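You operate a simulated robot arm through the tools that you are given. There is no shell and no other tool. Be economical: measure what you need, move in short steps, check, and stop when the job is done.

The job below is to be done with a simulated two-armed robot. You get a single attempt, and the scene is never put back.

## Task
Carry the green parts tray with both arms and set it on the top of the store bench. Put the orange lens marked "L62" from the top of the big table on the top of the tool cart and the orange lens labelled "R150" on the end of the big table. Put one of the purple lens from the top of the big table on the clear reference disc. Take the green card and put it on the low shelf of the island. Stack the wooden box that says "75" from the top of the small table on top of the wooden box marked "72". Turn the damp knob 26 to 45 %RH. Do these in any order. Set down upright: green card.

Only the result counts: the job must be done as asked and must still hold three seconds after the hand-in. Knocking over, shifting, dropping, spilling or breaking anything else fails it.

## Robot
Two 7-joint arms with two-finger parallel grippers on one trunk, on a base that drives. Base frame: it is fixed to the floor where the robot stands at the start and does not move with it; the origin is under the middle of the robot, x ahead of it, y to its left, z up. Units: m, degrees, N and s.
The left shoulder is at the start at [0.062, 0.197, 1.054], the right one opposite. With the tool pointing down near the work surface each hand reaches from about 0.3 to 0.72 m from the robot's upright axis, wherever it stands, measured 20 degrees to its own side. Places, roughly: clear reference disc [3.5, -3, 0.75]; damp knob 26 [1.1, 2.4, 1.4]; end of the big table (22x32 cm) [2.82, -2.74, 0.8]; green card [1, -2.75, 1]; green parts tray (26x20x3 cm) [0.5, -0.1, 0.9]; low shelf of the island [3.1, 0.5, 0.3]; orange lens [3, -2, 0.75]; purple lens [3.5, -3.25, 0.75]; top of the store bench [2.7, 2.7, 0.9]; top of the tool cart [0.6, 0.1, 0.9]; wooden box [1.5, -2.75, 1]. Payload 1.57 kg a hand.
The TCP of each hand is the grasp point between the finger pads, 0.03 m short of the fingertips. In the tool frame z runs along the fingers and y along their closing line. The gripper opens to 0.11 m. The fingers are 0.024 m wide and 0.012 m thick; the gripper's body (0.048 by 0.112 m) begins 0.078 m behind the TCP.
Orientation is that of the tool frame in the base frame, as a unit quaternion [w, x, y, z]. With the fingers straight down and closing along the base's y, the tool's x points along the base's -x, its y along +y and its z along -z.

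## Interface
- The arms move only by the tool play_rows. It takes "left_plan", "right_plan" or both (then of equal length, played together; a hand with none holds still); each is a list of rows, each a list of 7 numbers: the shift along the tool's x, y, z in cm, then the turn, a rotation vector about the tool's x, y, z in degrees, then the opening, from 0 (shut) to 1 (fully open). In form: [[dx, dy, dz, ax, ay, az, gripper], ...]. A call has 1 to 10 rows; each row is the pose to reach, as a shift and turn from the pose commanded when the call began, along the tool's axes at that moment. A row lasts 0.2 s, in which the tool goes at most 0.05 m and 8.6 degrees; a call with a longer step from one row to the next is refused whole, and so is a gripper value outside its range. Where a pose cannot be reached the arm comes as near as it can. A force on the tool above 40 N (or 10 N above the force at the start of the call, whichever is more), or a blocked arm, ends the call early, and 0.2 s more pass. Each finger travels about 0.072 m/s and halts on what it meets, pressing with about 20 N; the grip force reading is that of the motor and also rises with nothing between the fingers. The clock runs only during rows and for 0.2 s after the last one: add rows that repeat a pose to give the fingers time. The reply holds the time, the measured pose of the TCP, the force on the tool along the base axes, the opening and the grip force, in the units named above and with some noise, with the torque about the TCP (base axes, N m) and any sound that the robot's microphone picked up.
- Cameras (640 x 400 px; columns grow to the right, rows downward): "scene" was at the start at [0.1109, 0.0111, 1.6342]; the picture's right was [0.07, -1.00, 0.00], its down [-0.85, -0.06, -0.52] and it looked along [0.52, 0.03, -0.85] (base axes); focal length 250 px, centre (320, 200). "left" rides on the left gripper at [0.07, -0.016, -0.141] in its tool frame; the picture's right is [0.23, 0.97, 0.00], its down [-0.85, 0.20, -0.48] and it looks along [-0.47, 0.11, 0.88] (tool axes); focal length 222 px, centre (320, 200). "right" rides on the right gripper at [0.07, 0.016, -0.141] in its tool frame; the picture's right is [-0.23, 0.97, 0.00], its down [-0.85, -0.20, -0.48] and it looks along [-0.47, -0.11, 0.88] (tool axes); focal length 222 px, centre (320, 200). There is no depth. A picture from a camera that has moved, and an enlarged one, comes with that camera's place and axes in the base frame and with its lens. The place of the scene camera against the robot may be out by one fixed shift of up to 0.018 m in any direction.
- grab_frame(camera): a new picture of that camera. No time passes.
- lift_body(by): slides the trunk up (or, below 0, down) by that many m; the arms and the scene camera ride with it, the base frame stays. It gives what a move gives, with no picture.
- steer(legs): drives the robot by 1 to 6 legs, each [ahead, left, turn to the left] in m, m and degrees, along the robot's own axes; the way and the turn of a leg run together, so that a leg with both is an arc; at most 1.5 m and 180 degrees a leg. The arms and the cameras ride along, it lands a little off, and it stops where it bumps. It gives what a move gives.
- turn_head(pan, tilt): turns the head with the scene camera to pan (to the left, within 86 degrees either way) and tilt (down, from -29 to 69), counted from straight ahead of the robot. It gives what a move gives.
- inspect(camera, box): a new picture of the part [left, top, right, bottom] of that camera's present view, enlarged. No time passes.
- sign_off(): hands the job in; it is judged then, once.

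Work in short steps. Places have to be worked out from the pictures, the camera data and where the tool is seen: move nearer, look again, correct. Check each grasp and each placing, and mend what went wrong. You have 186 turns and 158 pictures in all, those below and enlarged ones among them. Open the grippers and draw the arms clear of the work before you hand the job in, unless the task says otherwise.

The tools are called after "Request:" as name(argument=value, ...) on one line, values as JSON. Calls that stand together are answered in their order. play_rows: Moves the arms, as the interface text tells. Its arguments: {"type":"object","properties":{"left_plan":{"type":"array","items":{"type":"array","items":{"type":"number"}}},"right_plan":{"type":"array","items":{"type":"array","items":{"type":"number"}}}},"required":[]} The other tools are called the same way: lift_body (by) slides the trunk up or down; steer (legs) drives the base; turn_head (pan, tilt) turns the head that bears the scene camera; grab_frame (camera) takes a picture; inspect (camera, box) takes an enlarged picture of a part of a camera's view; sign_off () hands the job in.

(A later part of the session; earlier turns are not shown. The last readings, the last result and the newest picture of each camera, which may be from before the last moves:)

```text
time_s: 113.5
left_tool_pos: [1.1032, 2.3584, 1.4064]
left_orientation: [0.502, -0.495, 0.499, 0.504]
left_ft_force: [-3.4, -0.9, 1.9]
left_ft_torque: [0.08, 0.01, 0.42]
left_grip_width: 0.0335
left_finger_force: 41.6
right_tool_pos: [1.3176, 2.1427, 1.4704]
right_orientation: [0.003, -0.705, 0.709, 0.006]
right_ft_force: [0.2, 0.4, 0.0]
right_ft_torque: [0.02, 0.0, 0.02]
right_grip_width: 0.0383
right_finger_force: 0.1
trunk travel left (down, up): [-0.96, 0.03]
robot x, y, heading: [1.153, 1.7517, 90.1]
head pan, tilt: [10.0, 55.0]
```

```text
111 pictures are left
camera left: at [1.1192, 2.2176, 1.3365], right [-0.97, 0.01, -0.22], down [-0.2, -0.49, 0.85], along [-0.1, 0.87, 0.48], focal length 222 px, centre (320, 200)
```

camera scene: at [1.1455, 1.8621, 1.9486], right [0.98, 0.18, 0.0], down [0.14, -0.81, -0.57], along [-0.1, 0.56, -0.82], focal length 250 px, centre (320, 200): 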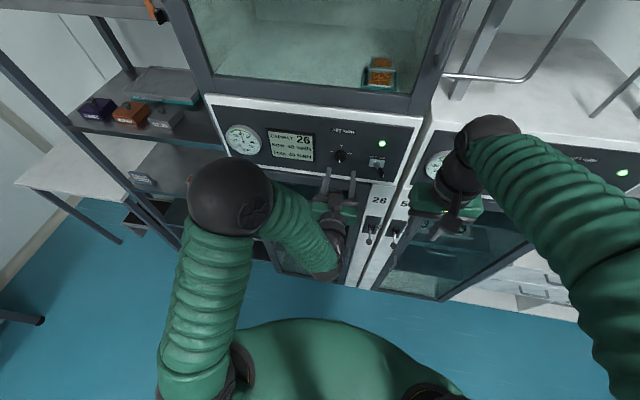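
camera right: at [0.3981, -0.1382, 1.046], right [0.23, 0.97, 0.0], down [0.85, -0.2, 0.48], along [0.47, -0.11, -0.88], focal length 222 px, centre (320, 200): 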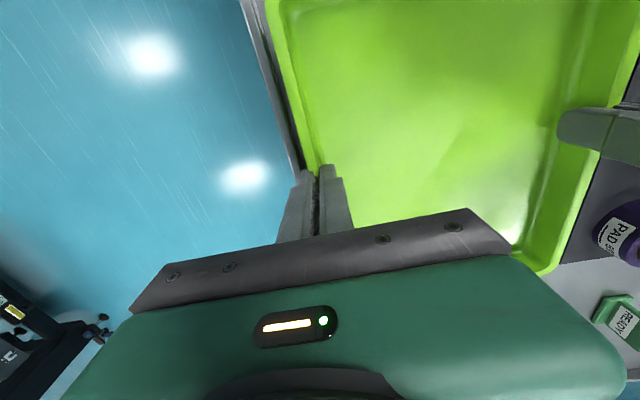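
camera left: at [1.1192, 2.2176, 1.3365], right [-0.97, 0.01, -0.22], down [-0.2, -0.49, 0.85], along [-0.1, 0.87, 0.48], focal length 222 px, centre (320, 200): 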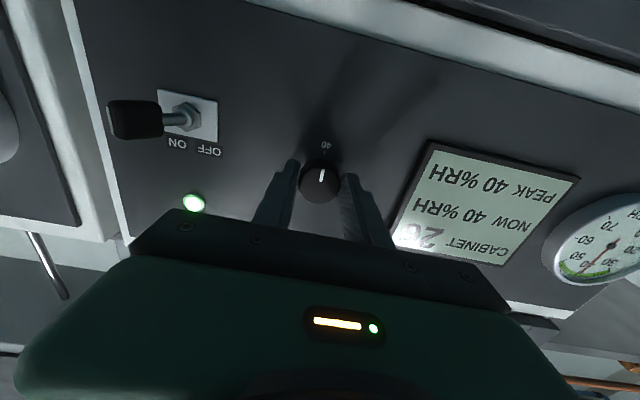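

The knob is held (33.5 mm). I roll clockwise 85°.

Request:
play_rows(left_plan=[[0, 0, 0, 0, 0, 8.5, 0.1], [0, 0, 0, 0, 0, 17, 0.1], [0, 0, 0, 0, 0, 25.5, 0.1], [0, 0, 0, 0, 0, 34, 0.1], [0, 0, 0, 0, 0, 42.5, 0.1], [0, 0, 0, 0, 0, 51, 0.1], [0, 0, 0, 0, 0, 59.5, 0.1], [0, 0, 0, 0, 0, 68, 0.1], [0, 0, 0, 0, 0, 76.5, 0.1], [0, 0, 0, 0, 0, 85, 0.1]])

Request:
grab_frame(camera="left")

Request:
turn_head(pan=0, tilt=35)

Request:
grab_frame(camera="scene")

```text
time_s: 115.7
left_tool_pos: [1.1005, 2.3591, 1.4092]
left_orientation: [0.031, -0.029, 0.7, 0.713]
left_ft_force: [-10.7, 2.5, 18.6]
left_ft_torque: [0.12, -0.05, -0.26]
left_grip_width: 0.0339
left_finger_force: 41.7
right_tool_pos: [1.3156, 2.1417, 1.4722]
right_orientation: [0.004, -0.704, 0.71, 0.006]
right_ft_force: [-0.9, -0.1, 0.1]
right_ft_torque: [0.03, -0.01, -0.02]
right_grip_width: 0.0389
right_finger_force: 0.0
trunk travel left (down, up): [-0.96, 0.03]
robot x, y, heading: [1.1557, 1.748, 90.1]
head pan, tilt: [10.0, 55.0]
```

```text
110 pictures are left
camera left: at [1.0319, 2.2175, 1.3865], right [-0.31, -0.02, 0.95], down [0.83, -0.49, 0.26], along [0.46, 0.87, 0.16], focal length 222 px, centre (320, 200)
```

left: 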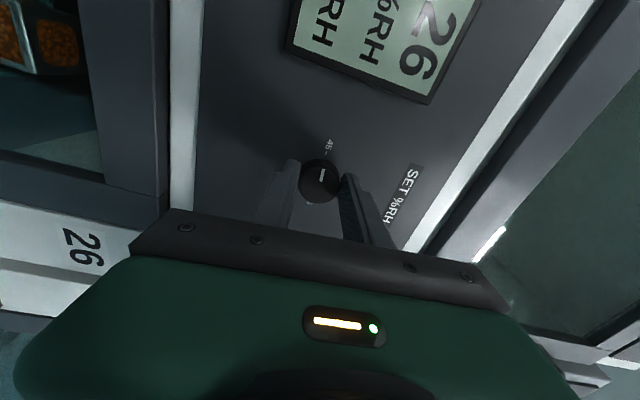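

```text
time_s: 116.5
left_tool_pos: [1.1006, 2.3591, 1.4099]
left_orientation: [0.032, -0.029, 0.7, 0.713]
left_ft_force: [-11.1, 7.7, 27.2]
left_ft_torque: [0.01, -0.08, 0.53]
left_grip_width: 0.0337
left_finger_force: 41.4
right_tool_pos: [1.3145, 2.142, 1.4708]
right_orientation: [0.004, -0.705, 0.709, 0.006]
right_ft_force: [-0.7, 0.6, 0.1]
right_ft_torque: [0.0, 0.0, 0.02]
right_grip_width: 0.0384
right_finger_force: 0.0
trunk travel left (down, up): [-0.96, 0.03]
robot x, y, heading: [1.1536, 1.7526, 90.4]
head pan, tilt: [0.0, 35.0]
```

```text
109 pictures are left
camera scene: at [1.1568, 1.8763, 1.9771], right [1.0, 0.0, 0.0], down [0.0, -0.57, -0.82], along [0.0, 0.82, -0.57], focal length 250 px, centre (320, 200)
```

scene: 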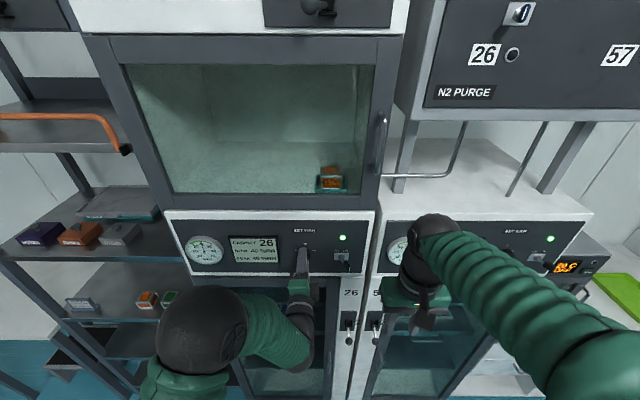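

Nearly there; I add 5° and inspect the pointer against the 45 mark.

Request:
play_rows(left_plan=[[0, 0, 0, 0, 0, 5, 0.1], [0, 0, 0, 0, 0, 5, 0.1]])

Request:
inspect(camera="left", box=[270, 120, 370, 220])

```text
time_s: 117.1
left_tool_pos: [1.0999, 2.3589, 1.4098]
left_orientation: [0.0, 0.002, 0.7, 0.714]
left_ft_force: [-11.8, 8.4, 28.0]
left_ft_torque: [0.18, -0.12, -0.61]
left_grip_width: 0.0334
left_finger_force: 41.3
right_tool_pos: [1.3131, 2.143, 1.4722]
right_orientation: [0.004, -0.705, 0.709, 0.006]
right_ft_force: [-0.8, 0.1, -1.4]
right_ft_torque: [0.03, 0.0, 0.03]
right_grip_width: 0.0384
right_finger_force: 0.0
trunk travel left (down, up): [-0.96, 0.03]
robot x, y, heading: [1.1573, 1.7466, 90.0]
head pan, tilt: [0.0, 35.0]
```

```text
4.00 times, centred on (320, 170) of left
camera zoom: at [1.0302, 2.2174, 1.3924], right [-0.22, -0.02, 0.97], down [0.85, -0.48, 0.19], along [0.47, 0.87, 0.13], focal length 888 px, centre (320, 320)
```

zoom: 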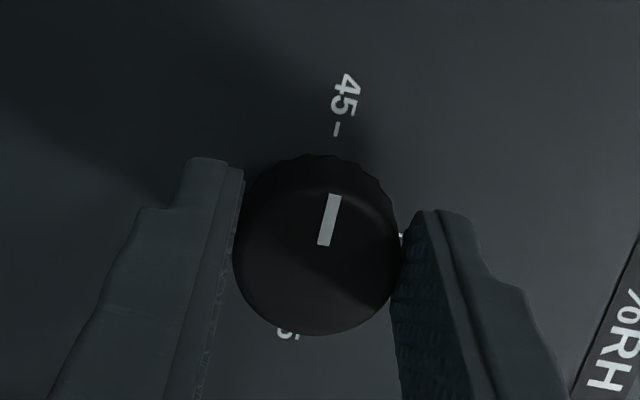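

The pointer aims at the 45 tick. I release and back off straight, then verify.

Request:
play_rows(left_plan=[[0, 0, 0, 0, 0, 0, 0.3], [0, 0, 0, 0, 0, 0, 0.5], [0, 0, 0, 0, 0, 0, 0.5], [0, 0, -2, 0, 0, 0, 0.5], [0, 0, -5, 0, 0, 0, 0.5], [0, 0, -8, 0, 0, 0, 0.5]])

Request:
inspect(camera="left", box=[250, 70, 390, 210])

Request:
inspect(camera="scene", box=[200, 220, 360, 280])

```text
time_s: 118.5
left_tool_pos: [1.1079, 2.2784, 1.4049]
left_orientation: [-0.001, 0.004, 0.702, 0.712]
left_ft_force: [0.0, -1.2, -0.1]
left_ft_torque: [0.01, 0.01, 0.0]
left_grip_width: 0.0549
left_finger_force: 0.1
right_tool_pos: [1.3206, 2.1432, 1.4704]
right_orientation: [0.003, -0.704, 0.71, 0.007]
right_ft_force: [0.4, 0.0, 0.3]
right_ft_torque: [-0.01, -0.02, 0.02]
right_grip_width: 0.0385
right_finger_force: 0.1
trunk travel left (down, up): [-0.96, 0.03]
robot x, y, heading: [1.1569, 1.7494, 90.1]
head pan, tilt: [0.0, 35.0]
```

```text
2.86 times, centred on (320, 140) of left
camera zoom: at [1.0365, 2.1368, 1.3894], right [-0.22, -0.01, 0.98], down [0.85, -0.48, 0.19], along [0.47, 0.87, 0.12], focal length 635 px, centre (320, 371)
```

zoom: 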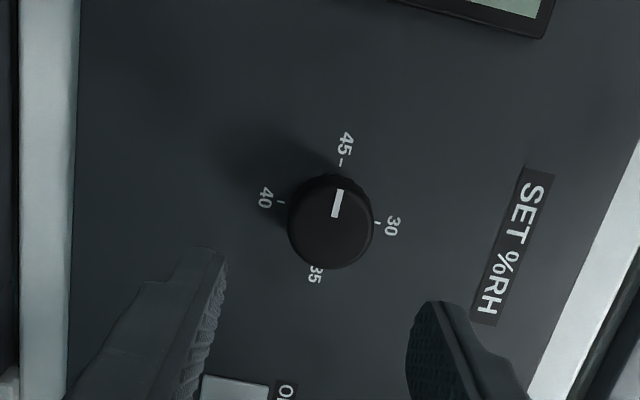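

```text
4.00 times, centred on (280, 250) of scene
camera zoom: at [1.1668, 1.8781, 1.9768], right [1.0, 0.0, 0.0], down [0.0, -0.57, -0.82], along [0.0, 0.82, -0.57], focal length 1002 px, centre (480, 0)
```

zoom: 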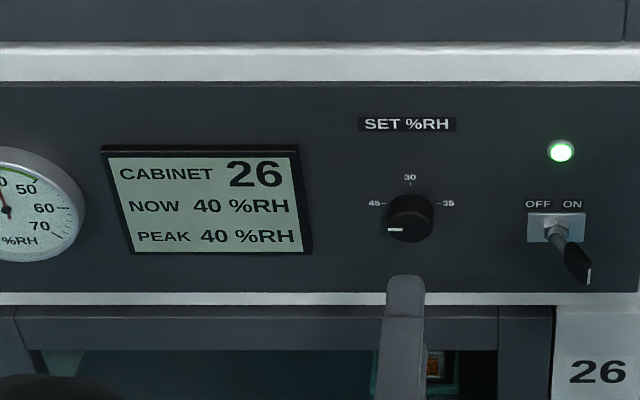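

Knob pointer is exactly at 45. I back away and return the left hand to pointing down.

Request:
steer(legs=[[-0.35, 0, 0]])

Request:
play_rows(left_plan=[[0, 0, 0, 0, 0, -8.5, 0.5], [0, 0, 0, 0, 0, -17, 0.5], [0, 0, 0, 0, 0, -25.5, 0.5], [0, 0, 0, 0, 0, -34, 0.5], [0, 0, 0, 0, 0, -42.5, 0.5], [0, 0, 0, 0, 0, -51, 0.5], [0, 0, 0, 0, 0, -59.5, 0.5], [0, 0, 0, 0, 0, -68, 0.5], [0, 0, 0, 0, 0, -76.5, 0.5], [0, 0, 0, 0, 0, -85, 0.5]])

Request:
play_rows(left_plan=[[0, 0, 0, 0, 8.5, 0, 0.5], [0, 0, 0, 0, 17, 0, 0.5], [0, 0, 0, 0, 25.5, 0, 0.5], [0, 0, 0, 0, 34, 0, 0.5], [0, 0, 0, 0, 42.5, 0, 0.5], [0, 0, 0, 0, 51, 0, 0.5], [0, 0, 0, 0, 59.5, 0, 0.5], [0, 0, 0, 0, 68, 0, 0.5], [0, 0, 0, 0, 76.5, 0, 0.5], [0, 0, 0, 0, 85, 0, 0.5]])

```text
time_s: 120.8
left_tool_pos: [1.106, 1.936, 1.4034]
left_orientation: [-0.003, 0.002, 0.704, 0.71]
left_ft_force: [0.4, -0.4, -0.4]
left_ft_torque: [-0.02, 0.03, -0.01]
left_grip_width: 0.055
left_finger_force: 0.0
right_tool_pos: [1.3207, 1.801, 1.4702]
right_orientation: [0.0, -0.706, 0.708, 0.005]
right_ft_force: [0.7, 0.7, -0.8]
right_ft_torque: [0.02, -0.01, 0.03]
right_grip_width: 0.0384
right_finger_force: 0.1
trunk travel left (down, up): [-0.96, 0.03]
robot x, y, heading: [1.1548, 1.4018, 90.3]
head pan, tilt: [0.0, 35.0]
```

```text
time_s: 123.0
left_tool_pos: [1.1034, 1.9292, 1.4042]
left_orientation: [0.48, -0.474, 0.519, 0.526]
left_ft_force: [-0.2, 0.3, 0.7]
left_ft_torque: [-0.01, -0.01, -0.02]
left_grip_width: 0.055
left_finger_force: 0.1
right_tool_pos: [1.3197, 1.7957, 1.4707]
right_orientation: [0.002, -0.706, 0.708, 0.007]
right_ft_force: [-1.1, -0.1, -0.4]
right_ft_torque: [0.01, 0.01, -0.01]
right_grip_width: 0.0382
right_finger_force: 0.0
trunk travel left (down, up): [-0.96, 0.03]
robot x, y, heading: [1.1569, 1.4036, 90.4]
head pan, tilt: [0.0, 35.0]
```

```text
time_s: 125.2
left_tool_pos: [1.1042, 1.9322, 1.405]
left_orientation: [0.001, -0.705, 0.706, 0.068]
left_ft_force: [0.9, 0.8, 0.2]
left_ft_torque: [0.0, -0.01, 0.02]
left_grip_width: 0.055
left_finger_force: 0.0
right_tool_pos: [1.3202, 1.797, 1.4696]
right_orientation: [0.002, -0.706, 0.709, 0.007]
right_ft_force: [-0.2, 1.0, -0.4]
right_ft_torque: [0.03, 0.03, -0.01]
right_grip_width: 0.0385
right_finger_force: 0.0
trunk travel left (down, up): [-0.96, 0.03]
robot x, y, heading: [1.1582, 1.4016, 90.2]
head pan, tilt: [0.0, 35.0]
```

Small residual tilt; I correct it (5.4°, 5.6°), draw the left hand in, and then turn around to head south.

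Request:
play_rows(left_plan=[[3, 0, 0, 5.4, 5.6, 0, 0.5], [7, 0, 0, 5.4, 5.6, 0, 0.5], [10, 0, 0, 5.4, 5.6, 0, 0.5], [10, 0, 0, 5.4, 5.6, 0, 0.5]])

Request:
steer(legs=[[0, -0.22, 0], [0, 0, -180]])

Request:
turn_head(pan=0, tilt=35)

Request:
grab_frame(camera="scene")

```text
time_s: 126.2
left_tool_pos: [1.1041, 1.8293, 1.3954]
left_orientation: [0.001, -0.706, 0.708, 0.001]
left_ft_force: [0.1, 0.4, 0.1]
left_ft_torque: [-0.01, -0.02, -0.01]
left_grip_width: 0.0551
left_finger_force: 0.1
right_tool_pos: [1.3203, 1.798, 1.4704]
right_orientation: [0.001, -0.705, 0.709, 0.007]
right_ft_force: [0.9, -0.2, 0.0]
right_ft_torque: [-0.02, 0.0, 0.0]
right_grip_width: 0.0386
right_finger_force: 0.1
trunk travel left (down, up): [-0.96, 0.03]
robot x, y, heading: [1.1544, 1.4047, 90.3]
head pan, tilt: [0.0, 35.0]
```

```text
time_s: 135.3
left_tool_pos: [1.4138, 0.9779, 1.3956]
left_orientation: [0.001, 0.722, 0.691, -0.001]
left_ft_force: [0.5, -0.2, -0.2]
left_ft_torque: [0.01, 0.01, -0.01]
left_grip_width: 0.0546
left_finger_force: 0.0
right_tool_pos: [1.1991, 1.0202, 1.4711]
right_orientation: [0.008, 0.722, 0.692, -0.002]
right_ft_force: [0.4, -0.1, -0.2]
right_ft_torque: [0.01, 0.03, 0.0]
right_grip_width: 0.0384
right_finger_force: 0.0
trunk travel left (down, up): [-0.96, 0.03]
robot x, y, heading: [1.3739, 1.4047, -91.8]
head pan, tilt: [0.0, 35.0]
```

```text
time_s: 135.9
left_tool_pos: [1.4148, 0.9793, 1.3953]
left_orientation: [0.001, 0.722, 0.692, -0.001]
left_ft_force: [-0.2, 0.8, 0.3]
left_ft_torque: [0.03, 0.03, -0.02]
left_grip_width: 0.055
left_finger_force: 0.0
right_tool_pos: [1.1985, 1.0221, 1.4707]
right_orientation: [0.007, 0.723, 0.691, -0.003]
right_ft_force: [-0.3, 1.2, -1.1]
right_ft_torque: [0.0, 0.01, -0.01]
right_grip_width: 0.0383
right_finger_force: 0.1
trunk travel left (down, up): [-0.96, 0.03]
robot x, y, heading: [1.3784, 1.405, -91.8]
head pan, tilt: [0.0, 35.0]
```

```text
105 pictures are left
camera scene: at [1.3821, 1.2907, 1.9768], right [-1.0, 0.03, 0.0], down [0.02, 0.57, -0.82], along [-0.03, -0.82, -0.57], focal length 250 px, centre (320, 200)
```

scene: 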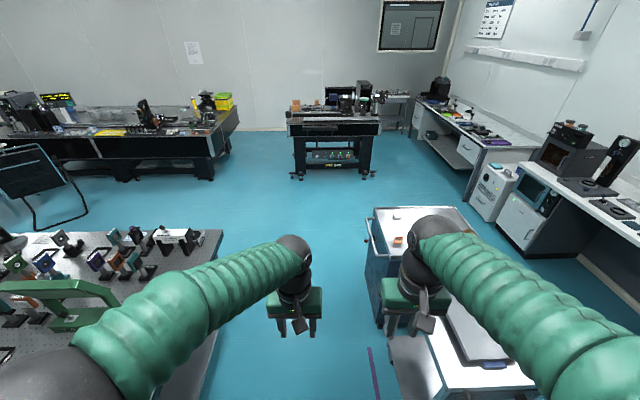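

Gap runs x≈1.02–1.97, so I shift to x≈1.49 and drive south in two legs.

Request:
steer(legs=[[0, 0.12, 1.8], [1.4, 0, 0], [1.3, 0, 0]])

Request:
turn_head(pan=0, tilt=35)

Request:
grab_frame(camera="scene")

```text
time_s: 149.8
left_tool_pos: [1.5249, -1.7199, 1.3967]
left_orientation: [0.001, 0.708, 0.706, -0.002]
left_ft_force: [0.6, 1.0, -0.1]
left_ft_torque: [0.05, -0.01, 0.0]
left_grip_width: 0.0549
left_finger_force: 0.1
right_tool_pos: [1.3066, -1.6858, 1.4716]
right_orientation: [0.008, 0.708, 0.706, -0.004]
right_ft_force: [-0.9, 0.8, 1.3]
right_ft_torque: [0.0, 0.01, 0.02]
right_grip_width: 0.0388
right_finger_force: 0.1
trunk travel left (down, up): [-0.96, 0.03]
robot x, y, heading: [1.467, -1.2965, -89.6]
head pan, tilt: [0.0, 35.0]
```

```text
time_s: 150.4
left_tool_pos: [1.5245, -1.7213, 1.3963]
left_orientation: [0.002, 0.708, 0.706, -0.002]
left_ft_force: [0.7, 0.1, 0.4]
left_ft_torque: [0.0, -0.01, 0.03]
left_grip_width: 0.0551
left_finger_force: 0.1
right_tool_pos: [1.3082, -1.6861, 1.4707]
right_orientation: [0.008, 0.708, 0.706, -0.003]
right_ft_force: [-0.2, -0.4, -1.3]
right_ft_torque: [-0.04, 0.02, -0.02]
right_grip_width: 0.0385
right_finger_force: 0.0
trunk travel left (down, up): [-0.96, 0.03]
robot x, y, heading: [1.4685, -1.2999, -89.5]
head pan, tilt: [0.0, 35.0]
```

```text
104 pictures are left
camera scene: at [1.4807, -1.4117, 1.9768], right [-1.0, -0.01, 0.0], down [0.0, 0.57, -0.82], along [0.01, -0.82, -0.57], focal length 250 px, centre (320, 200)
```

scene: 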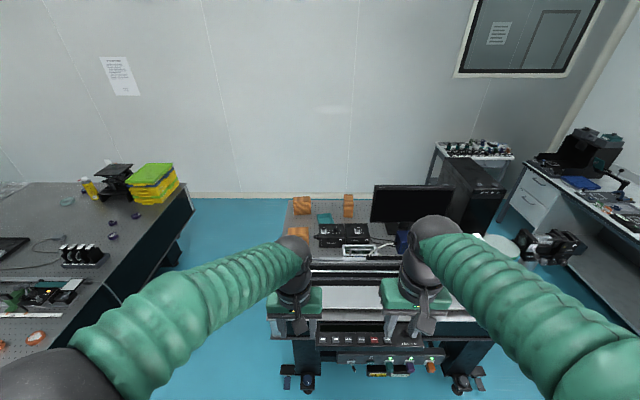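

The small table is ahead with wooden boxes. I zoom.

Request:
inspect(camera="scene", box=[270, 180, 410, 270])

Request:
inspect(camera="scene", box=[400, 170, 600, 300])

```text
4.44 times, centred on (340, 225) of scene
camera zoom: at [1.4807, -1.4117, 1.9768], right [-1.0, -0.01, 0.0], down [0.0, 0.57, -0.82], along [0.01, -0.82, -0.57], focal length 1114 px, centre (231, 89)
```

zoom: 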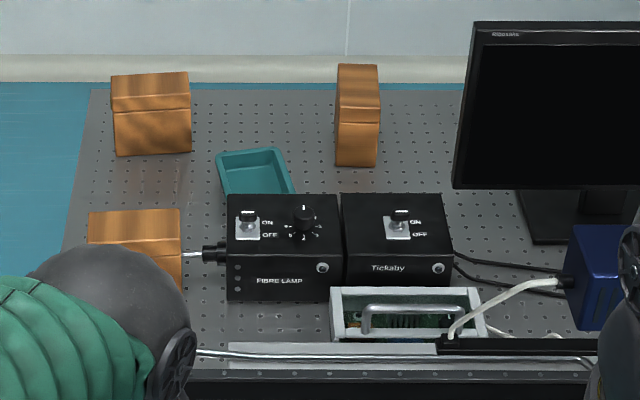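

```text
3.08 times, centred on (500, 235) of scene
camera zoom: at [1.4807, -1.4117, 1.9768], right [-1.0, -0.01, 0.0], down [0.0, 0.57, -0.82], along [0.01, -0.82, -0.57], focal length 771 px, centre (-234, 92)
```

zoom: 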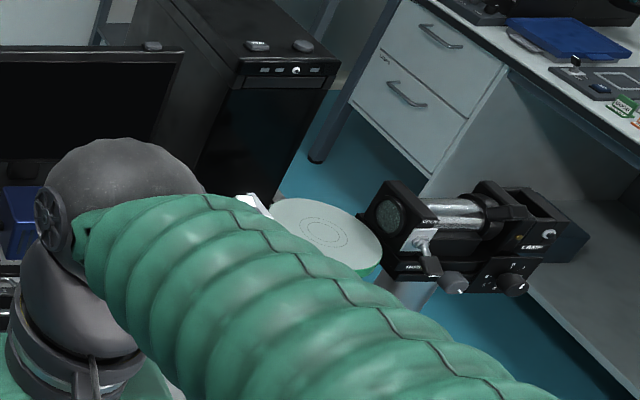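

No labels visible on the near faces. I move to the north-east of the small table and look from there.

Request:
steer(legs=[[0.3, 0.65, 0], [0.35, 0, -40]])

Request:
turn_head(pan=-20, tilt=35)

Request:
grab_frame(camera="scene")

```text
time_s: 156.2
left_tool_pos: [1.7658, -2.2666, 1.397]
left_orientation: [0.001, 0.91, 0.414, -0.004]
left_ft_force: [0.2, -0.2, -0.2]
left_ft_torque: [-0.02, 0.0, 0.01]
left_grip_width: 0.0548
left_finger_force: 0.2
right_tool_pos: [1.6275, -2.0975, 1.4725]
right_orientation: [0.005, 0.91, 0.413, -0.007]
right_ft_force: [-0.1, -0.9, 0.2]
right_ft_torque: [0.01, 0.0, -0.01]
right_grip_width: 0.0384
right_finger_force: 0.1
trunk travel left (down, up): [-0.96, 0.03]
robot x, y, heading: [2.0018, -1.9131, -130.5]
head pan, tilt: [0.0, 35.0]
```

```text
time_s: 157.1
left_tool_pos: [1.7664, -2.2675, 1.3965]
left_orientation: [0.0, 0.91, 0.414, -0.003]
left_ft_force: [-0.1, 0.0, 1.2]
left_ft_torque: [0.03, -0.01, 0.02]
left_grip_width: 0.0551
left_finger_force: 0.1
right_tool_pos: [1.6242, -2.1001, 1.4713]
right_orientation: [0.007, 0.91, 0.414, -0.005]
right_ft_force: [0.5, 0.3, 0.1]
right_ft_torque: [-0.04, -0.02, -0.01]
right_grip_width: 0.0388
right_finger_force: 0.0
trunk travel left (down, up): [-0.96, 0.03]
robot x, y, heading: [1.9967, -1.9136, -130.6]
head pan, tilt: [-20.0, 35.0]
```

```text
101 pictures are left
camera scene: at [1.9141, -1.9737, 1.9769], right [-0.49, 0.87, 0.0], down [0.5, 0.28, -0.82], along [-0.71, -0.4, -0.57], focal length 250 px, centre (320, 200)
```

scene: 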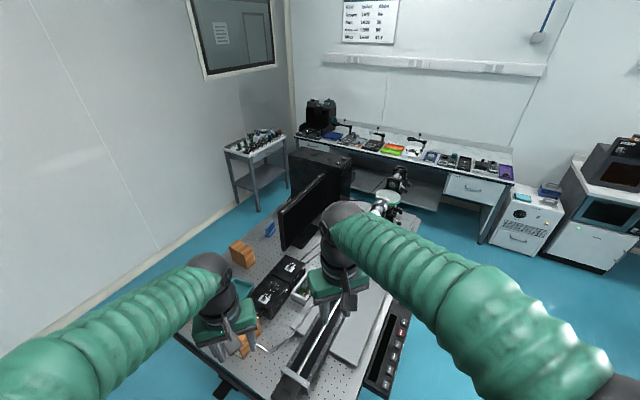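

The hands block the view; I use the left wrist camera and pan the head left.

Request:
grab_frame(camera="left")

Request:
turn_head(pan=25, tilt=45)

Request:
grab_frame(camera="scene")

```text
100 pictures are left
camera left: at [1.7994, -2.2043, 1.5396], right [0.88, -0.47, 0.0], down [-0.41, -0.77, 0.48], along [-0.23, -0.43, -0.88], focal length 222 px, centre (320, 200)
```

left: 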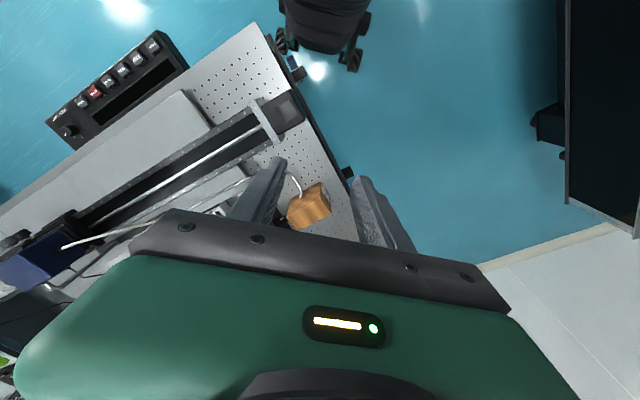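

```text
time_s: 158.2
left_tool_pos: [1.7643, -2.2695, 1.3959]
left_orientation: [0.001, 0.91, 0.414, -0.003]
left_ft_force: [-0.8, 0.3, 0.1]
left_ft_torque: [0.0, -0.03, -0.01]
left_grip_width: 0.0548
left_finger_force: 0.1
right_tool_pos: [1.624, -2.1002, 1.4719]
right_orientation: [0.006, 0.91, 0.414, -0.005]
right_ft_force: [0.8, 0.5, 0.2]
right_ft_torque: [0.03, -0.01, -0.02]
right_grip_width: 0.0386
right_finger_force: 0.1
trunk travel left (down, up): [-0.96, 0.03]
robot x, y, heading: [2.0024, -1.9115, -130.6]
head pan, tilt: [25.0, 45.0]
```

```text
99 pictures are left
camera scene: at [1.9674, -2.0103, 1.962], right [-0.96, 0.27, 0.0], down [0.19, 0.68, -0.71], along [-0.19, -0.68, -0.71], focal length 250 px, centre (320, 200)
```

scene: 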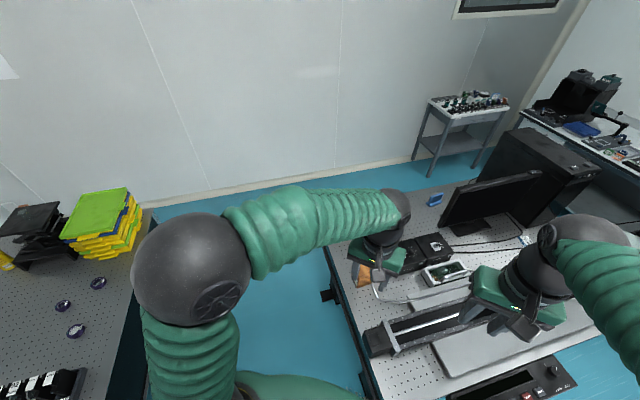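

Gap between the small table (x≤1.74) and big table (x≥2.70) is 0.96 m. I turn to face west and move to (2.2, −2.6).

Request:
steer(legs=[[0, 0, -49.4], [-0.2, 0, 0], [0, 0.7, 0]])

Request:
turn_head(pan=0, tilt=45)

Request:
grab_frame(camera="scene")

```text
time_s: 165.5
left_tool_pos: [1.785, -2.6702, 1.3968]
left_orientation: [0.001, 1.0, 0.0, -0.003]
left_ft_force: [0.4, -0.2, 0.2]
left_ft_torque: [-0.02, 0.03, 0.01]
left_grip_width: 0.0551
left_finger_force: 0.0
right_tool_pos: [1.8174, -2.4546, 1.4701]
right_orientation: [0.005, 1.0, 0.0, -0.008]
right_ft_force: [0.3, 0.3, 0.5]
right_ft_torque: [-0.03, 0.01, 0.0]
right_grip_width: 0.0386
right_finger_force: 0.1
trunk travel left (down, up): [-0.96, 0.03]
robot x, y, heading: [2.2094, -2.6166, -179.3]
head pan, tilt: [25.0, 45.0]
```

```text
time_s: 166.4
left_tool_pos: [1.786, -2.6713, 1.3974]
left_orientation: [0.001, 1.0, 0.001, -0.002]
left_ft_force: [0.9, -0.1, -0.3]
left_ft_torque: [0.01, 0.01, 0.0]
left_grip_width: 0.0549
left_finger_force: 0.0
right_tool_pos: [1.8179, -2.4546, 1.4715]
right_orientation: [0.004, 1.0, 0.0, -0.008]
right_ft_force: [0.1, -0.3, -0.6]
right_ft_torque: [-0.02, 0.01, 0.04]
right_grip_width: 0.0384
right_finger_force: 0.0
trunk travel left (down, up): [-0.96, 0.03]
robot x, y, heading: [2.2079, -2.6214, -179.5]
head pan, tilt: [0.0, 45.0]
```

```text
98 pictures are left
camera scene: at [2.1031, -2.608, 1.962], right [-0.01, 1.0, 0.0], down [0.71, 0.01, -0.71], along [-0.71, -0.01, -0.71], focal length 250 px, centre (320, 200)
```

scene: 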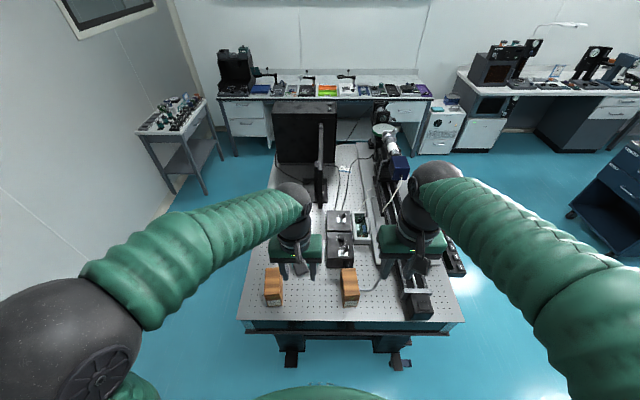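

Good view. I zoom at the boxes and the farther part of the table.

Request:
inspect(camera="scene", box=[230, 190, 390, 320])

Request:
inspect(camera="scene", box=[240, 70, 420, 220])

```text
3.08 times, centred on (310, 255) of scene
camera zoom: at [2.1031, -2.608, 1.962], right [-0.01, 1.0, 0.0], down [0.71, 0.01, -0.71], along [-0.71, -0.01, -0.71], focal length 771 px, centre (351, 31)
```

zoom: 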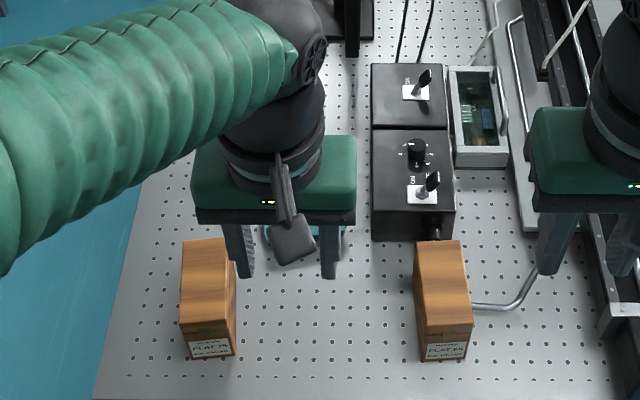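

```text
2.67 times, centred on (330, 145) of scene
camera zoom: at [2.1031, -2.608, 1.962], right [-0.01, 1.0, 0.0], down [0.71, 0.01, -0.71], along [-0.71, -0.01, -0.71], focal length 668 px, centre (293, 347)
```

zoom: 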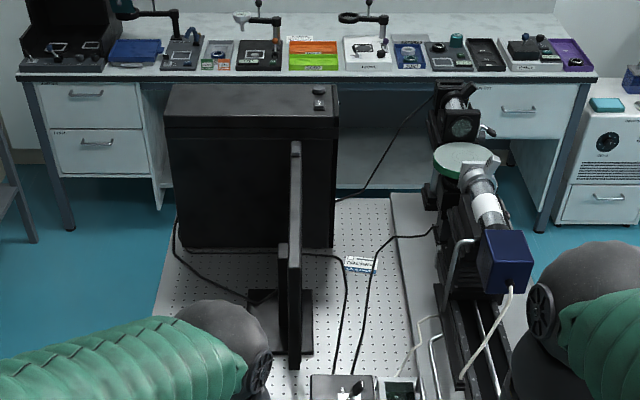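

Request:
inspect(camera="scene", box=[260, 290, 300, 315])

Request:
inspect(camera="scene", box=[330, 290, 370, 315])

Request:
grab_frame(camera="left")

```text
16.00 times, centred on (280, 302) of scene
camera zoom: at [2.1031, -2.608, 1.962], right [-0.01, 1.0, 0.0], down [0.71, 0.01, -0.71], along [-0.71, -0.01, -0.71], focal length 4009 px, centre (960, -1440)
```

zoom: 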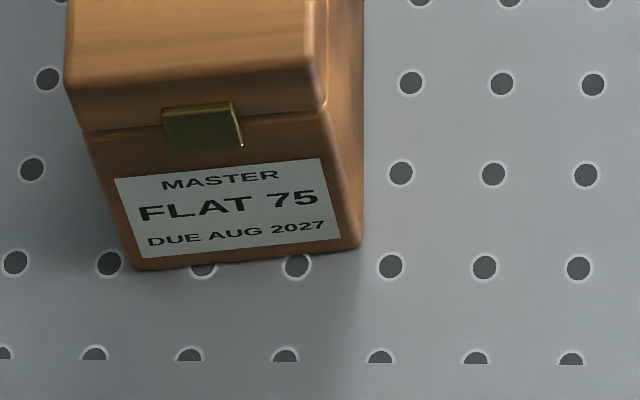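

```text
16.00 times, centred on (350, 302) of scene
camera zoom: at [2.1031, -2.608, 1.962], right [-0.01, 1.0, 0.0], down [0.71, 0.01, -0.71], along [-0.71, -0.01, -0.71], focal length 4009 px, centre (-160, -1440)
```

zoom: 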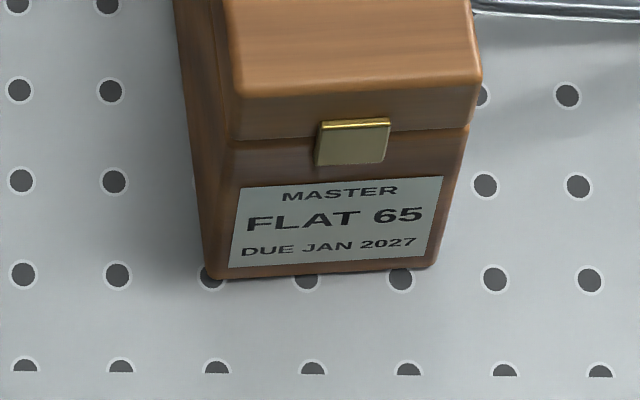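

```text
93 pictures are left
camera left: at [1.8557, -2.6549, 1.5395], right [0.23, -0.97, 0.0], down [-0.85, -0.2, 0.48], along [-0.47, -0.11, -0.88], focal length 222 px, centre (320, 200)
```

left: 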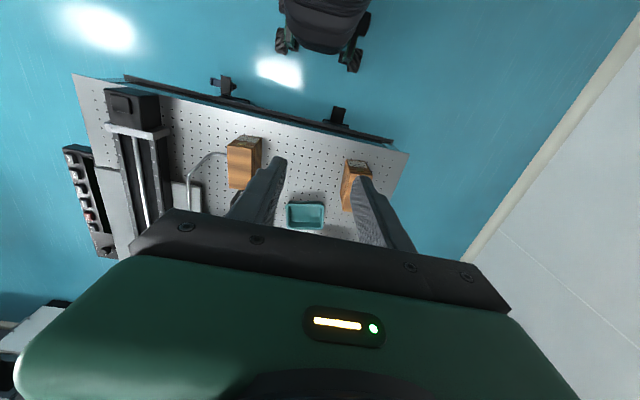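

Box "75" is at (1.563, −2.826), top z≈0.90; the third box's label must face south. There is a gap to the south wall, so I go round to the south side facing north.

Request:
steer(legs=[[0, 1.0, 0], [0, 0, -90], [0, 0.75, 0]])

Request:
turn_head(pan=0, tilt=45)

Request:
grab_frame(camera="scene")

```text
time_s: 179.0
left_tool_pos: [1.4158, -3.2062, 1.3969]
left_orientation: [-0.001, 0.708, -0.706, -0.003]
left_ft_force: [0.3, 0.3, -0.5]
left_ft_torque: [-0.02, -0.02, 0.0]
left_grip_width: 0.0549
left_finger_force: 0.0
right_tool_pos: [1.6323, -3.2376, 1.4722]
right_orientation: [-0.002, 0.708, -0.706, -0.008]
right_ft_force: [-0.2, -0.2, -0.3]
right_ft_torque: [0.01, 0.0, 0.02]
right_grip_width: 0.0385
right_finger_force: 0.1
trunk travel left (down, up): [-0.96, 0.03]
robot x, y, heading: [1.4685, -3.6258, 90.6]
head pan, tilt: [0.0, 45.0]
```

```text
time_s: 179.6
left_tool_pos: [1.4065, -3.2049, 1.3966]
left_orientation: [-0.003, 0.708, -0.706, -0.001]
left_ft_force: [0.7, -0.4, -0.3]
left_ft_torque: [0.03, -0.03, 0.02]
left_grip_width: 0.055
left_finger_force: 0.0
right_tool_pos: [1.6217, -3.2387, 1.4725]
right_orientation: [-0.005, 0.708, -0.706, -0.006]
right_ft_force: [0.0, -0.2, 0.3]
right_ft_torque: [-0.03, -0.01, 0.04]
right_grip_width: 0.0383
right_finger_force: 0.2
trunk travel left (down, up): [-0.96, 0.03]
robot x, y, heading: [1.4661, -3.6285, 90.8]
head pan, tilt: [0.0, 45.0]
```

```text
92 pictures are left
camera scene: at [1.4693, -3.5068, 1.962], right [1.0, 0.01, 0.0], down [0.01, -0.71, -0.71], along [-0.01, 0.71, -0.71], focal length 250 px, centre (320, 200)
```

scene: 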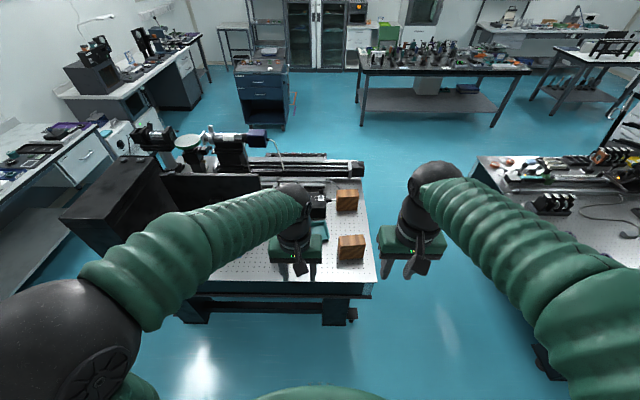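

I look through the left wrist camera for the third box.

Request:
grab_frame(camera="left")

```text
91 pictures are left
camera left: at [1.4212, -3.2772, 1.5395], right [-0.97, -0.23, -0.01], down [-0.2, 0.85, 0.48], along [-0.11, 0.47, -0.88], focal length 222 px, centre (320, 200)
```

left: 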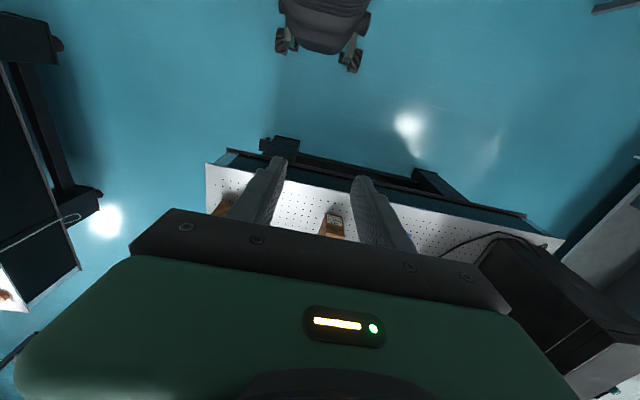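

Request:
inspect(camera="left", box=[300, 195, 370, 245])

```text
8.00 times, centred on (335, 220) of left
camera zoom: at [1.4212, -3.2772, 1.5395], right [-0.97, -0.23, -0.01], down [-0.2, 0.85, 0.48], along [-0.11, 0.47, -0.88], focal length 1777 px, centre (200, 40)
```

zoom: 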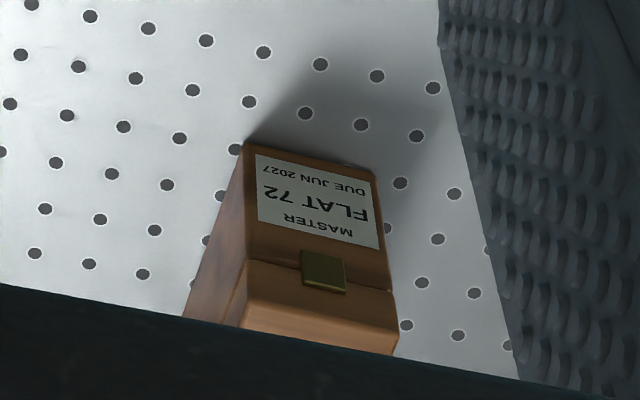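

It reads "FLAT 72", located about (1.284, −2.83); "75" about (1.61, −2.81), table z≈0.9. I move so box 75 is in comfortable left-hand reach and lower the trunk.

Request:
steer(legs=[[0.3, -0.2, 0]])

Request:
lift_body(by=-0.2)

Request:
grab_frame(camera="left")

Request:
turn_head(pan=15, tilt=50)

Request:
grab_frame(camera="scene")

```text
time_s: 181.9
left_tool_pos: [1.5987, -2.9103, 1.3972]
left_orientation: [0.005, -0.706, 0.708, 0.001]
left_ft_force: [1.2, -0.9, 0.1]
left_ft_torque: [0.04, -0.02, 0.01]
left_grip_width: 0.0549
left_finger_force: 0.1
right_tool_pos: [1.8136, -2.9441, 1.4725]
right_orientation: [0.006, -0.707, 0.707, 0.007]
right_ft_force: [-0.7, 0.0, 0.2]
right_ft_torque: [-0.02, 0.01, 0.03]
right_grip_width: 0.0384
right_finger_force: 0.1
trunk travel left (down, up): [-0.96, 0.03]
robot x, y, heading: [1.6603, -3.3312, 90.4]
head pan, tilt: [0.0, 45.0]
```

```text
time_s: 184.1
left_tool_pos: [1.605, -2.9074, 1.1955]
left_orientation: [0.003, -0.707, 0.707, 0.002]
left_ft_force: [-0.2, -0.5, -0.1]
left_ft_torque: [0.02, -0.05, -0.03]
left_grip_width: 0.0551
left_finger_force: 0.0
right_tool_pos: [1.8207, -2.941, 1.2717]
right_orientation: [0.004, -0.706, 0.708, 0.008]
right_ft_force: [0.8, 0.7, 0.4]
right_ft_torque: [0.03, -0.02, -0.03]
right_grip_width: 0.0387
right_finger_force: 0.0
trunk travel left (down, up): [-0.76, 0.23]
robot x, y, heading: [1.6597, -3.3242, 90.3]
head pan, tilt: [0.0, 45.0]
```

```text
89 pictures are left
camera left: at [1.6201, -2.9785, 1.3398], right [-0.97, -0.23, 0.0], down [-0.2, 0.85, 0.48], along [-0.11, 0.47, -0.88], focal length 222 px, centre (320, 200)
```

left: 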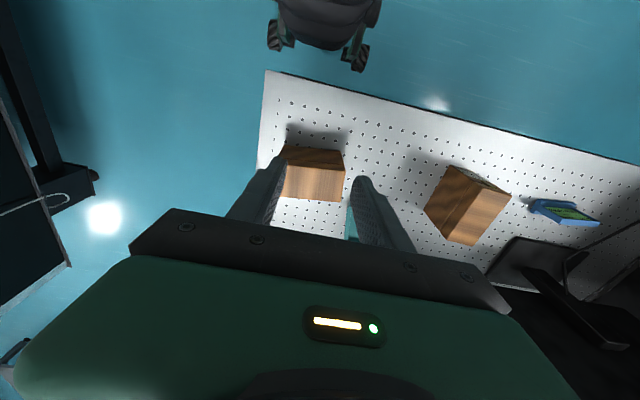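

```text
time_s: 184.9
left_tool_pos: [1.6043, -2.9057, 1.1968]
left_orientation: [0.002, -0.706, 0.708, 0.001]
left_ft_force: [-0.4, 0.6, -0.8]
left_ft_torque: [0.01, -0.01, 0.02]
left_grip_width: 0.0548
left_finger_force: 0.1
right_tool_pos: [1.8205, -2.9409, 1.2723]
right_orientation: [0.004, -0.706, 0.708, 0.008]
right_ft_force: [-0.6, -0.5, 0.9]
right_ft_torque: [-0.02, 0.01, 0.0]
right_grip_width: 0.0385
right_finger_force: 0.1
trunk travel left (down, up): [-0.76, 0.23]
robot x, y, heading: [1.6632, -3.3243, 90.4]
head pan, tilt: [15.0, 50.0]
```

```text
88 pictures are left
camera scene: at [1.6486, -3.2147, 1.7551], right [0.96, 0.27, 0.0], down [0.2, -0.74, -0.64], along [-0.17, 0.62, -0.77], focal length 250 px, centre (320, 200)
```

scene: 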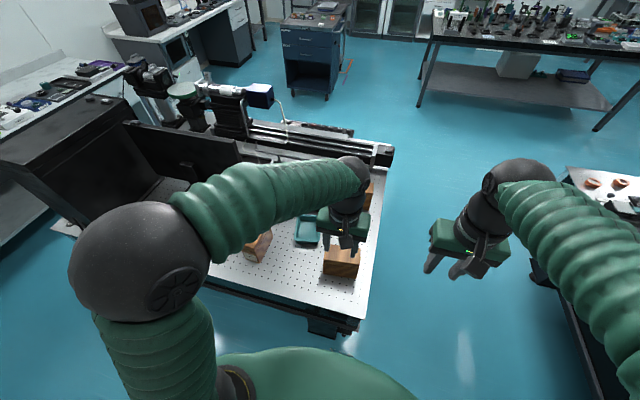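

Box 75 top is centred at about (1.61, −2.825), its long side along x. I yaw the left hand 90° above it, opened fully.

Request:
play_rows(left_plan=[[-1, 0, 0, 0, 0, 8.5, 0.6], [-2, 0, 0, 0, 0, 17, 0.7], [-3, 0, 0, 0, 0, 25.5, 0.9], [-4, 0, 0, 0, 0, 34, 0.9], [-5, -0.2, 0, 0, 0, 42.5, 0.9], [-6, -0.4, 0, 0, 0, 51, 0.9], [-7, -0.6, 0, 0, 0, 59.5, 0.9], [-8, -0.6, 0, 0, 0, 68, 0.9], [-8.1, -0.6, 0, 0, 0, 76.5, 0.9], [-8.1, -0.6, 0, 0, 0, 85, 0.9]])

Request:
play_rows(left_plan=[[0, 0, 2, 0, 0, 5, 0.9], [0, 0, 5, 0, 0, 5, 0.9], [0, 0, 7, 0, 0, 5, 0.9], [0, 0, 7, 0, 0, 5, 0.9]])

Request:
grab_frame(camera="left")

```text
time_s: 187.1
left_tool_pos: [1.61, -2.8264, 1.1985]
left_orientation: [0.001, -0.04, 0.999, 0.002]
left_ft_force: [0.1, 0.1, -0.9]
left_ft_torque: [-0.03, -0.03, -0.03]
left_grip_width: 0.099
left_finger_force: 0.2
right_tool_pos: [1.8198, -2.9425, 1.2732]
right_orientation: [0.005, -0.706, 0.708, 0.008]
right_ft_force: [-0.6, -0.5, 0.2]
right_ft_torque: [-0.04, -0.01, 0.0]
right_grip_width: 0.0386
right_finger_force: 0.1
trunk travel left (down, up): [-0.76, 0.23]
robot x, y, heading: [1.6596, -3.3281, 90.5]
head pan, tilt: [15.0, 50.0]
```

```text
time_s: 188.1
left_tool_pos: [1.6093, -2.8269, 1.1281]
left_orientation: [0.001, 0.0, 1.0, 0.003]
left_ft_force: [-0.3, -0.2, 0.2]
left_ft_torque: [0.02, -0.02, -0.04]
left_grip_width: 0.0992
left_finger_force: 0.0
right_tool_pos: [1.8212, -2.9412, 1.2721]
right_orientation: [0.005, -0.706, 0.708, 0.009]
right_ft_force: [0.7, -0.5, -1.2]
right_ft_torque: [-0.06, -0.02, 0.0]
right_grip_width: 0.0386
right_finger_force: 0.1
trunk travel left (down, up): [-0.76, 0.23]
robot x, y, heading: [1.658, -3.3286, 90.4]
head pan, tilt: [15.0, 50.0]
```

```text
87 pictures are left
camera left: at [1.5398, -2.8437, 1.2708], right [-0.23, 0.97, 0.01], down [0.85, 0.19, 0.48], along [0.47, 0.11, -0.88], focal length 222 px, centre (320, 200)
```

left: 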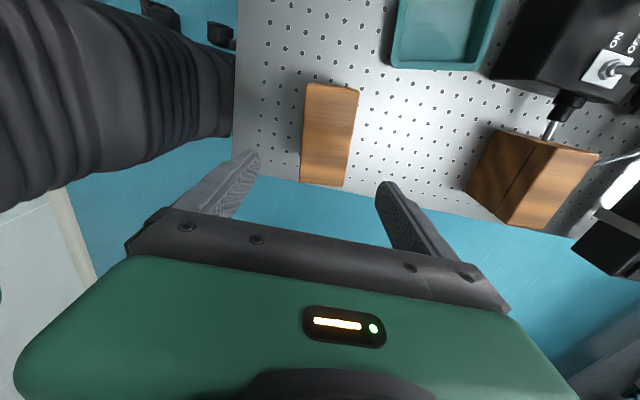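

Top face is centred at (1.605, −2.819), turned ~7°. I align, descend over it and close.

Request:
play_rows(left_plan=[[0.4, 0.8, 2, 0, 0, -7, 0.9], [0.4, 0.8, 6, 0, 0, -7, 0.9], [0.4, 0.8, 10, 0, 0, -7, 0.9], [0.4, 0.8, 13, 0, 0, -7, 0.9], [0.4, 0.8, 15, 0, 0, -7, 0.9], [0.4, 0.8, 16.3, 0, 0, -7, 0.9], [0.4, 0.8, 16.3, 0, 0, -7, 0.9]])

Request:
grab_frame(camera="left")

```text
time_s: 189.7
left_tool_pos: [1.6063, -2.8181, 0.964]
left_orientation: [0.001, -0.06, 0.998, 0.003]
left_ft_force: [-0.2, 0.4, 1.3]
left_ft_torque: [0.01, -0.03, 0.01]
left_grip_width: 0.0989
left_finger_force: 0.1
right_tool_pos: [1.8207, -2.9403, 1.2719]
right_orientation: [0.004, -0.707, 0.708, 0.008]
right_ft_force: [0.2, -1.4, 0.5]
right_ft_torque: [-0.02, 0.0, 0.04]
right_grip_width: 0.0385
right_finger_force: 0.0
trunk travel left (down, up): [-0.76, 0.23]
robot x, y, heading: [1.6567, -3.3255, 90.6]
head pan, tilt: [15.0, 50.0]
```

```text
86 pictures are left
camera left: at [1.5395, -2.8441, 1.1073], right [-0.34, 0.94, 0.01], down [0.82, 0.3, 0.48], along [0.45, 0.17, -0.88], focal length 222 px, centre (320, 200)
```

left: 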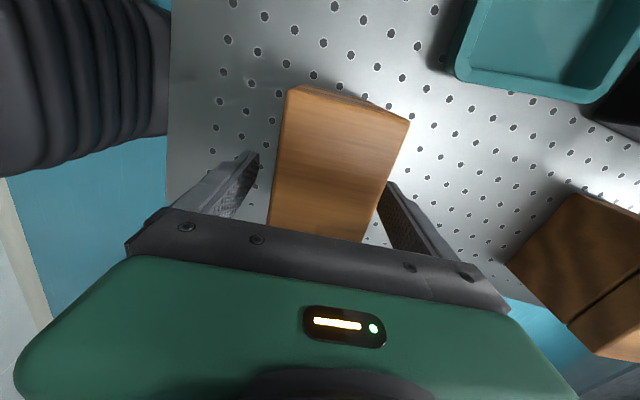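

The box sits between the fingers. I close and lift.

Request:
play_rows(left_plan=[[0, 0, 0, 0, 0, 0, 0.7], [0, 0, 0, 0, 0, 0, 0.5], [0, 0, 0, 0, 0, 0, 0.3], [0, 0, 0, 0, 0, 0, 0.3], [0, 0, 0, 0, 0, 0, 0.3], [0, 0, -2, 0, 0, 0, 0.3], [0, 0, -6, 0, 0, 0, 0.3], [0, 0, -10, 0, 0, 0, 0.3], [0, 0, -15, 0, 0, 0, 0.3], [0, 0, -18, 0, 0, 0, 0.3]])

Request:
grab_frame(camera="left")

```text
time_s: 191.9
left_tool_pos: [1.6072, -2.8183, 1.145]
left_orientation: [0.0, -0.061, 0.998, 0.002]
left_ft_force: [0.7, -0.2, -4.4]
left_ft_torque: [0.01, -0.01, 0.01]
left_grip_width: 0.0621
left_finger_force: 20.4
right_tool_pos: [1.82, -2.9423, 1.2733]
right_orientation: [-0.004, 0.707, -0.707, -0.008]
right_ft_force: [0.3, -0.5, 0.3]
right_ft_torque: [0.0, 0.03, 0.02]
right_grip_width: 0.0384
right_finger_force: 0.2
trunk travel left (down, up): [-0.76, 0.23]
robot x, y, heading: [1.6576, -3.3266, 90.4]
head pan, tilt: [15.0, 50.0]
```

```text
85 pictures are left
camera left: at [1.5394, -2.8443, 1.2887], right [-0.34, 0.94, 0.01], down [0.82, 0.3, 0.48], along [0.45, 0.17, -0.88], focal length 222 px, centre (320, 200)
```

left: 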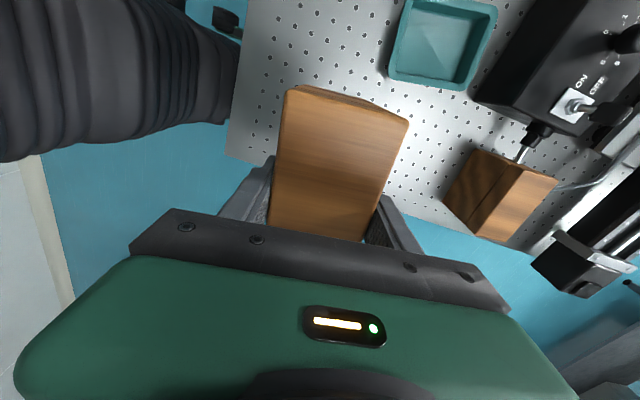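

Box 75 is held. I raise slightly and strafe left 0.32 m toward box 72, then look.

Request:
steer(legs=[[0, 0.32, 0]])

Request:
grab_frame(camera="left")

Request:
grab_frame(camera="scene")

Request:
grab_frame(camera="right")

```text
time_s: 194.0
left_tool_pos: [1.302, -2.8204, 1.1451]
left_orientation: [-0.004, -0.058, 0.998, 0.003]
left_ft_force: [2.1, 0.5, -4.5]
left_ft_torque: [0.05, 0.03, -0.02]
left_grip_width: 0.0617
left_finger_force: 20.2
right_tool_pos: [1.5181, -2.9429, 1.2704]
right_orientation: [-0.001, -0.706, 0.708, 0.012]
right_ft_force: [1.5, 1.0, 0.0]
right_ft_torque: [0.0, 0.09, 0.01]
right_grip_width: 0.0385
right_finger_force: 0.1
trunk travel left (down, up): [-0.76, 0.23]
robot x, y, heading: [1.3388, -3.3323, 90.5]
head pan, tilt: [15.0, 50.0]
```

```text
84 pictures are left
camera left: at [1.2367, -2.8451, 1.2889], right [-0.34, 0.94, 0.01], down [0.83, 0.29, 0.47], along [0.44, 0.17, -0.88], focal length 222 px, centre (320, 200)
```

left: 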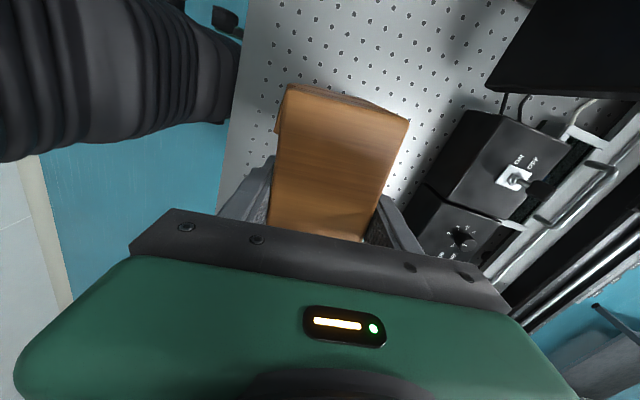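

```text
83 pictures are left
camera scene: at [1.3505, -3.2155, 1.7551], right [0.96, 0.26, -0.01], down [0.19, -0.74, -0.64], along [-0.18, 0.62, -0.77], focal length 250 px, centre (320, 200)
```

scene: 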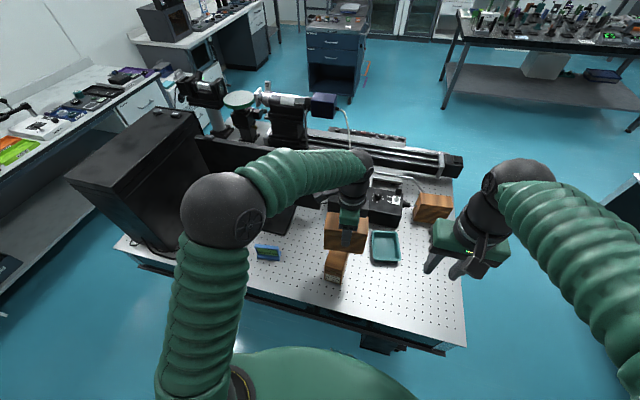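

```text
82 pictures are left
camera right: at [1.5037, -3.0167, 1.4108], right [-0.97, 0.23, 0.02], down [0.21, 0.85, 0.49], along [0.1, 0.48, -0.87], focal length 222 px, centre (320, 200)
```

right: 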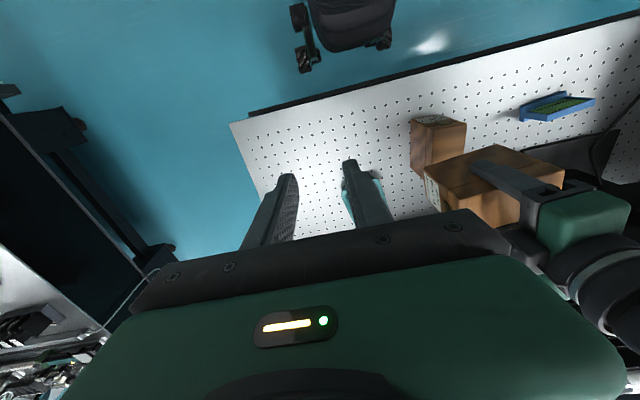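

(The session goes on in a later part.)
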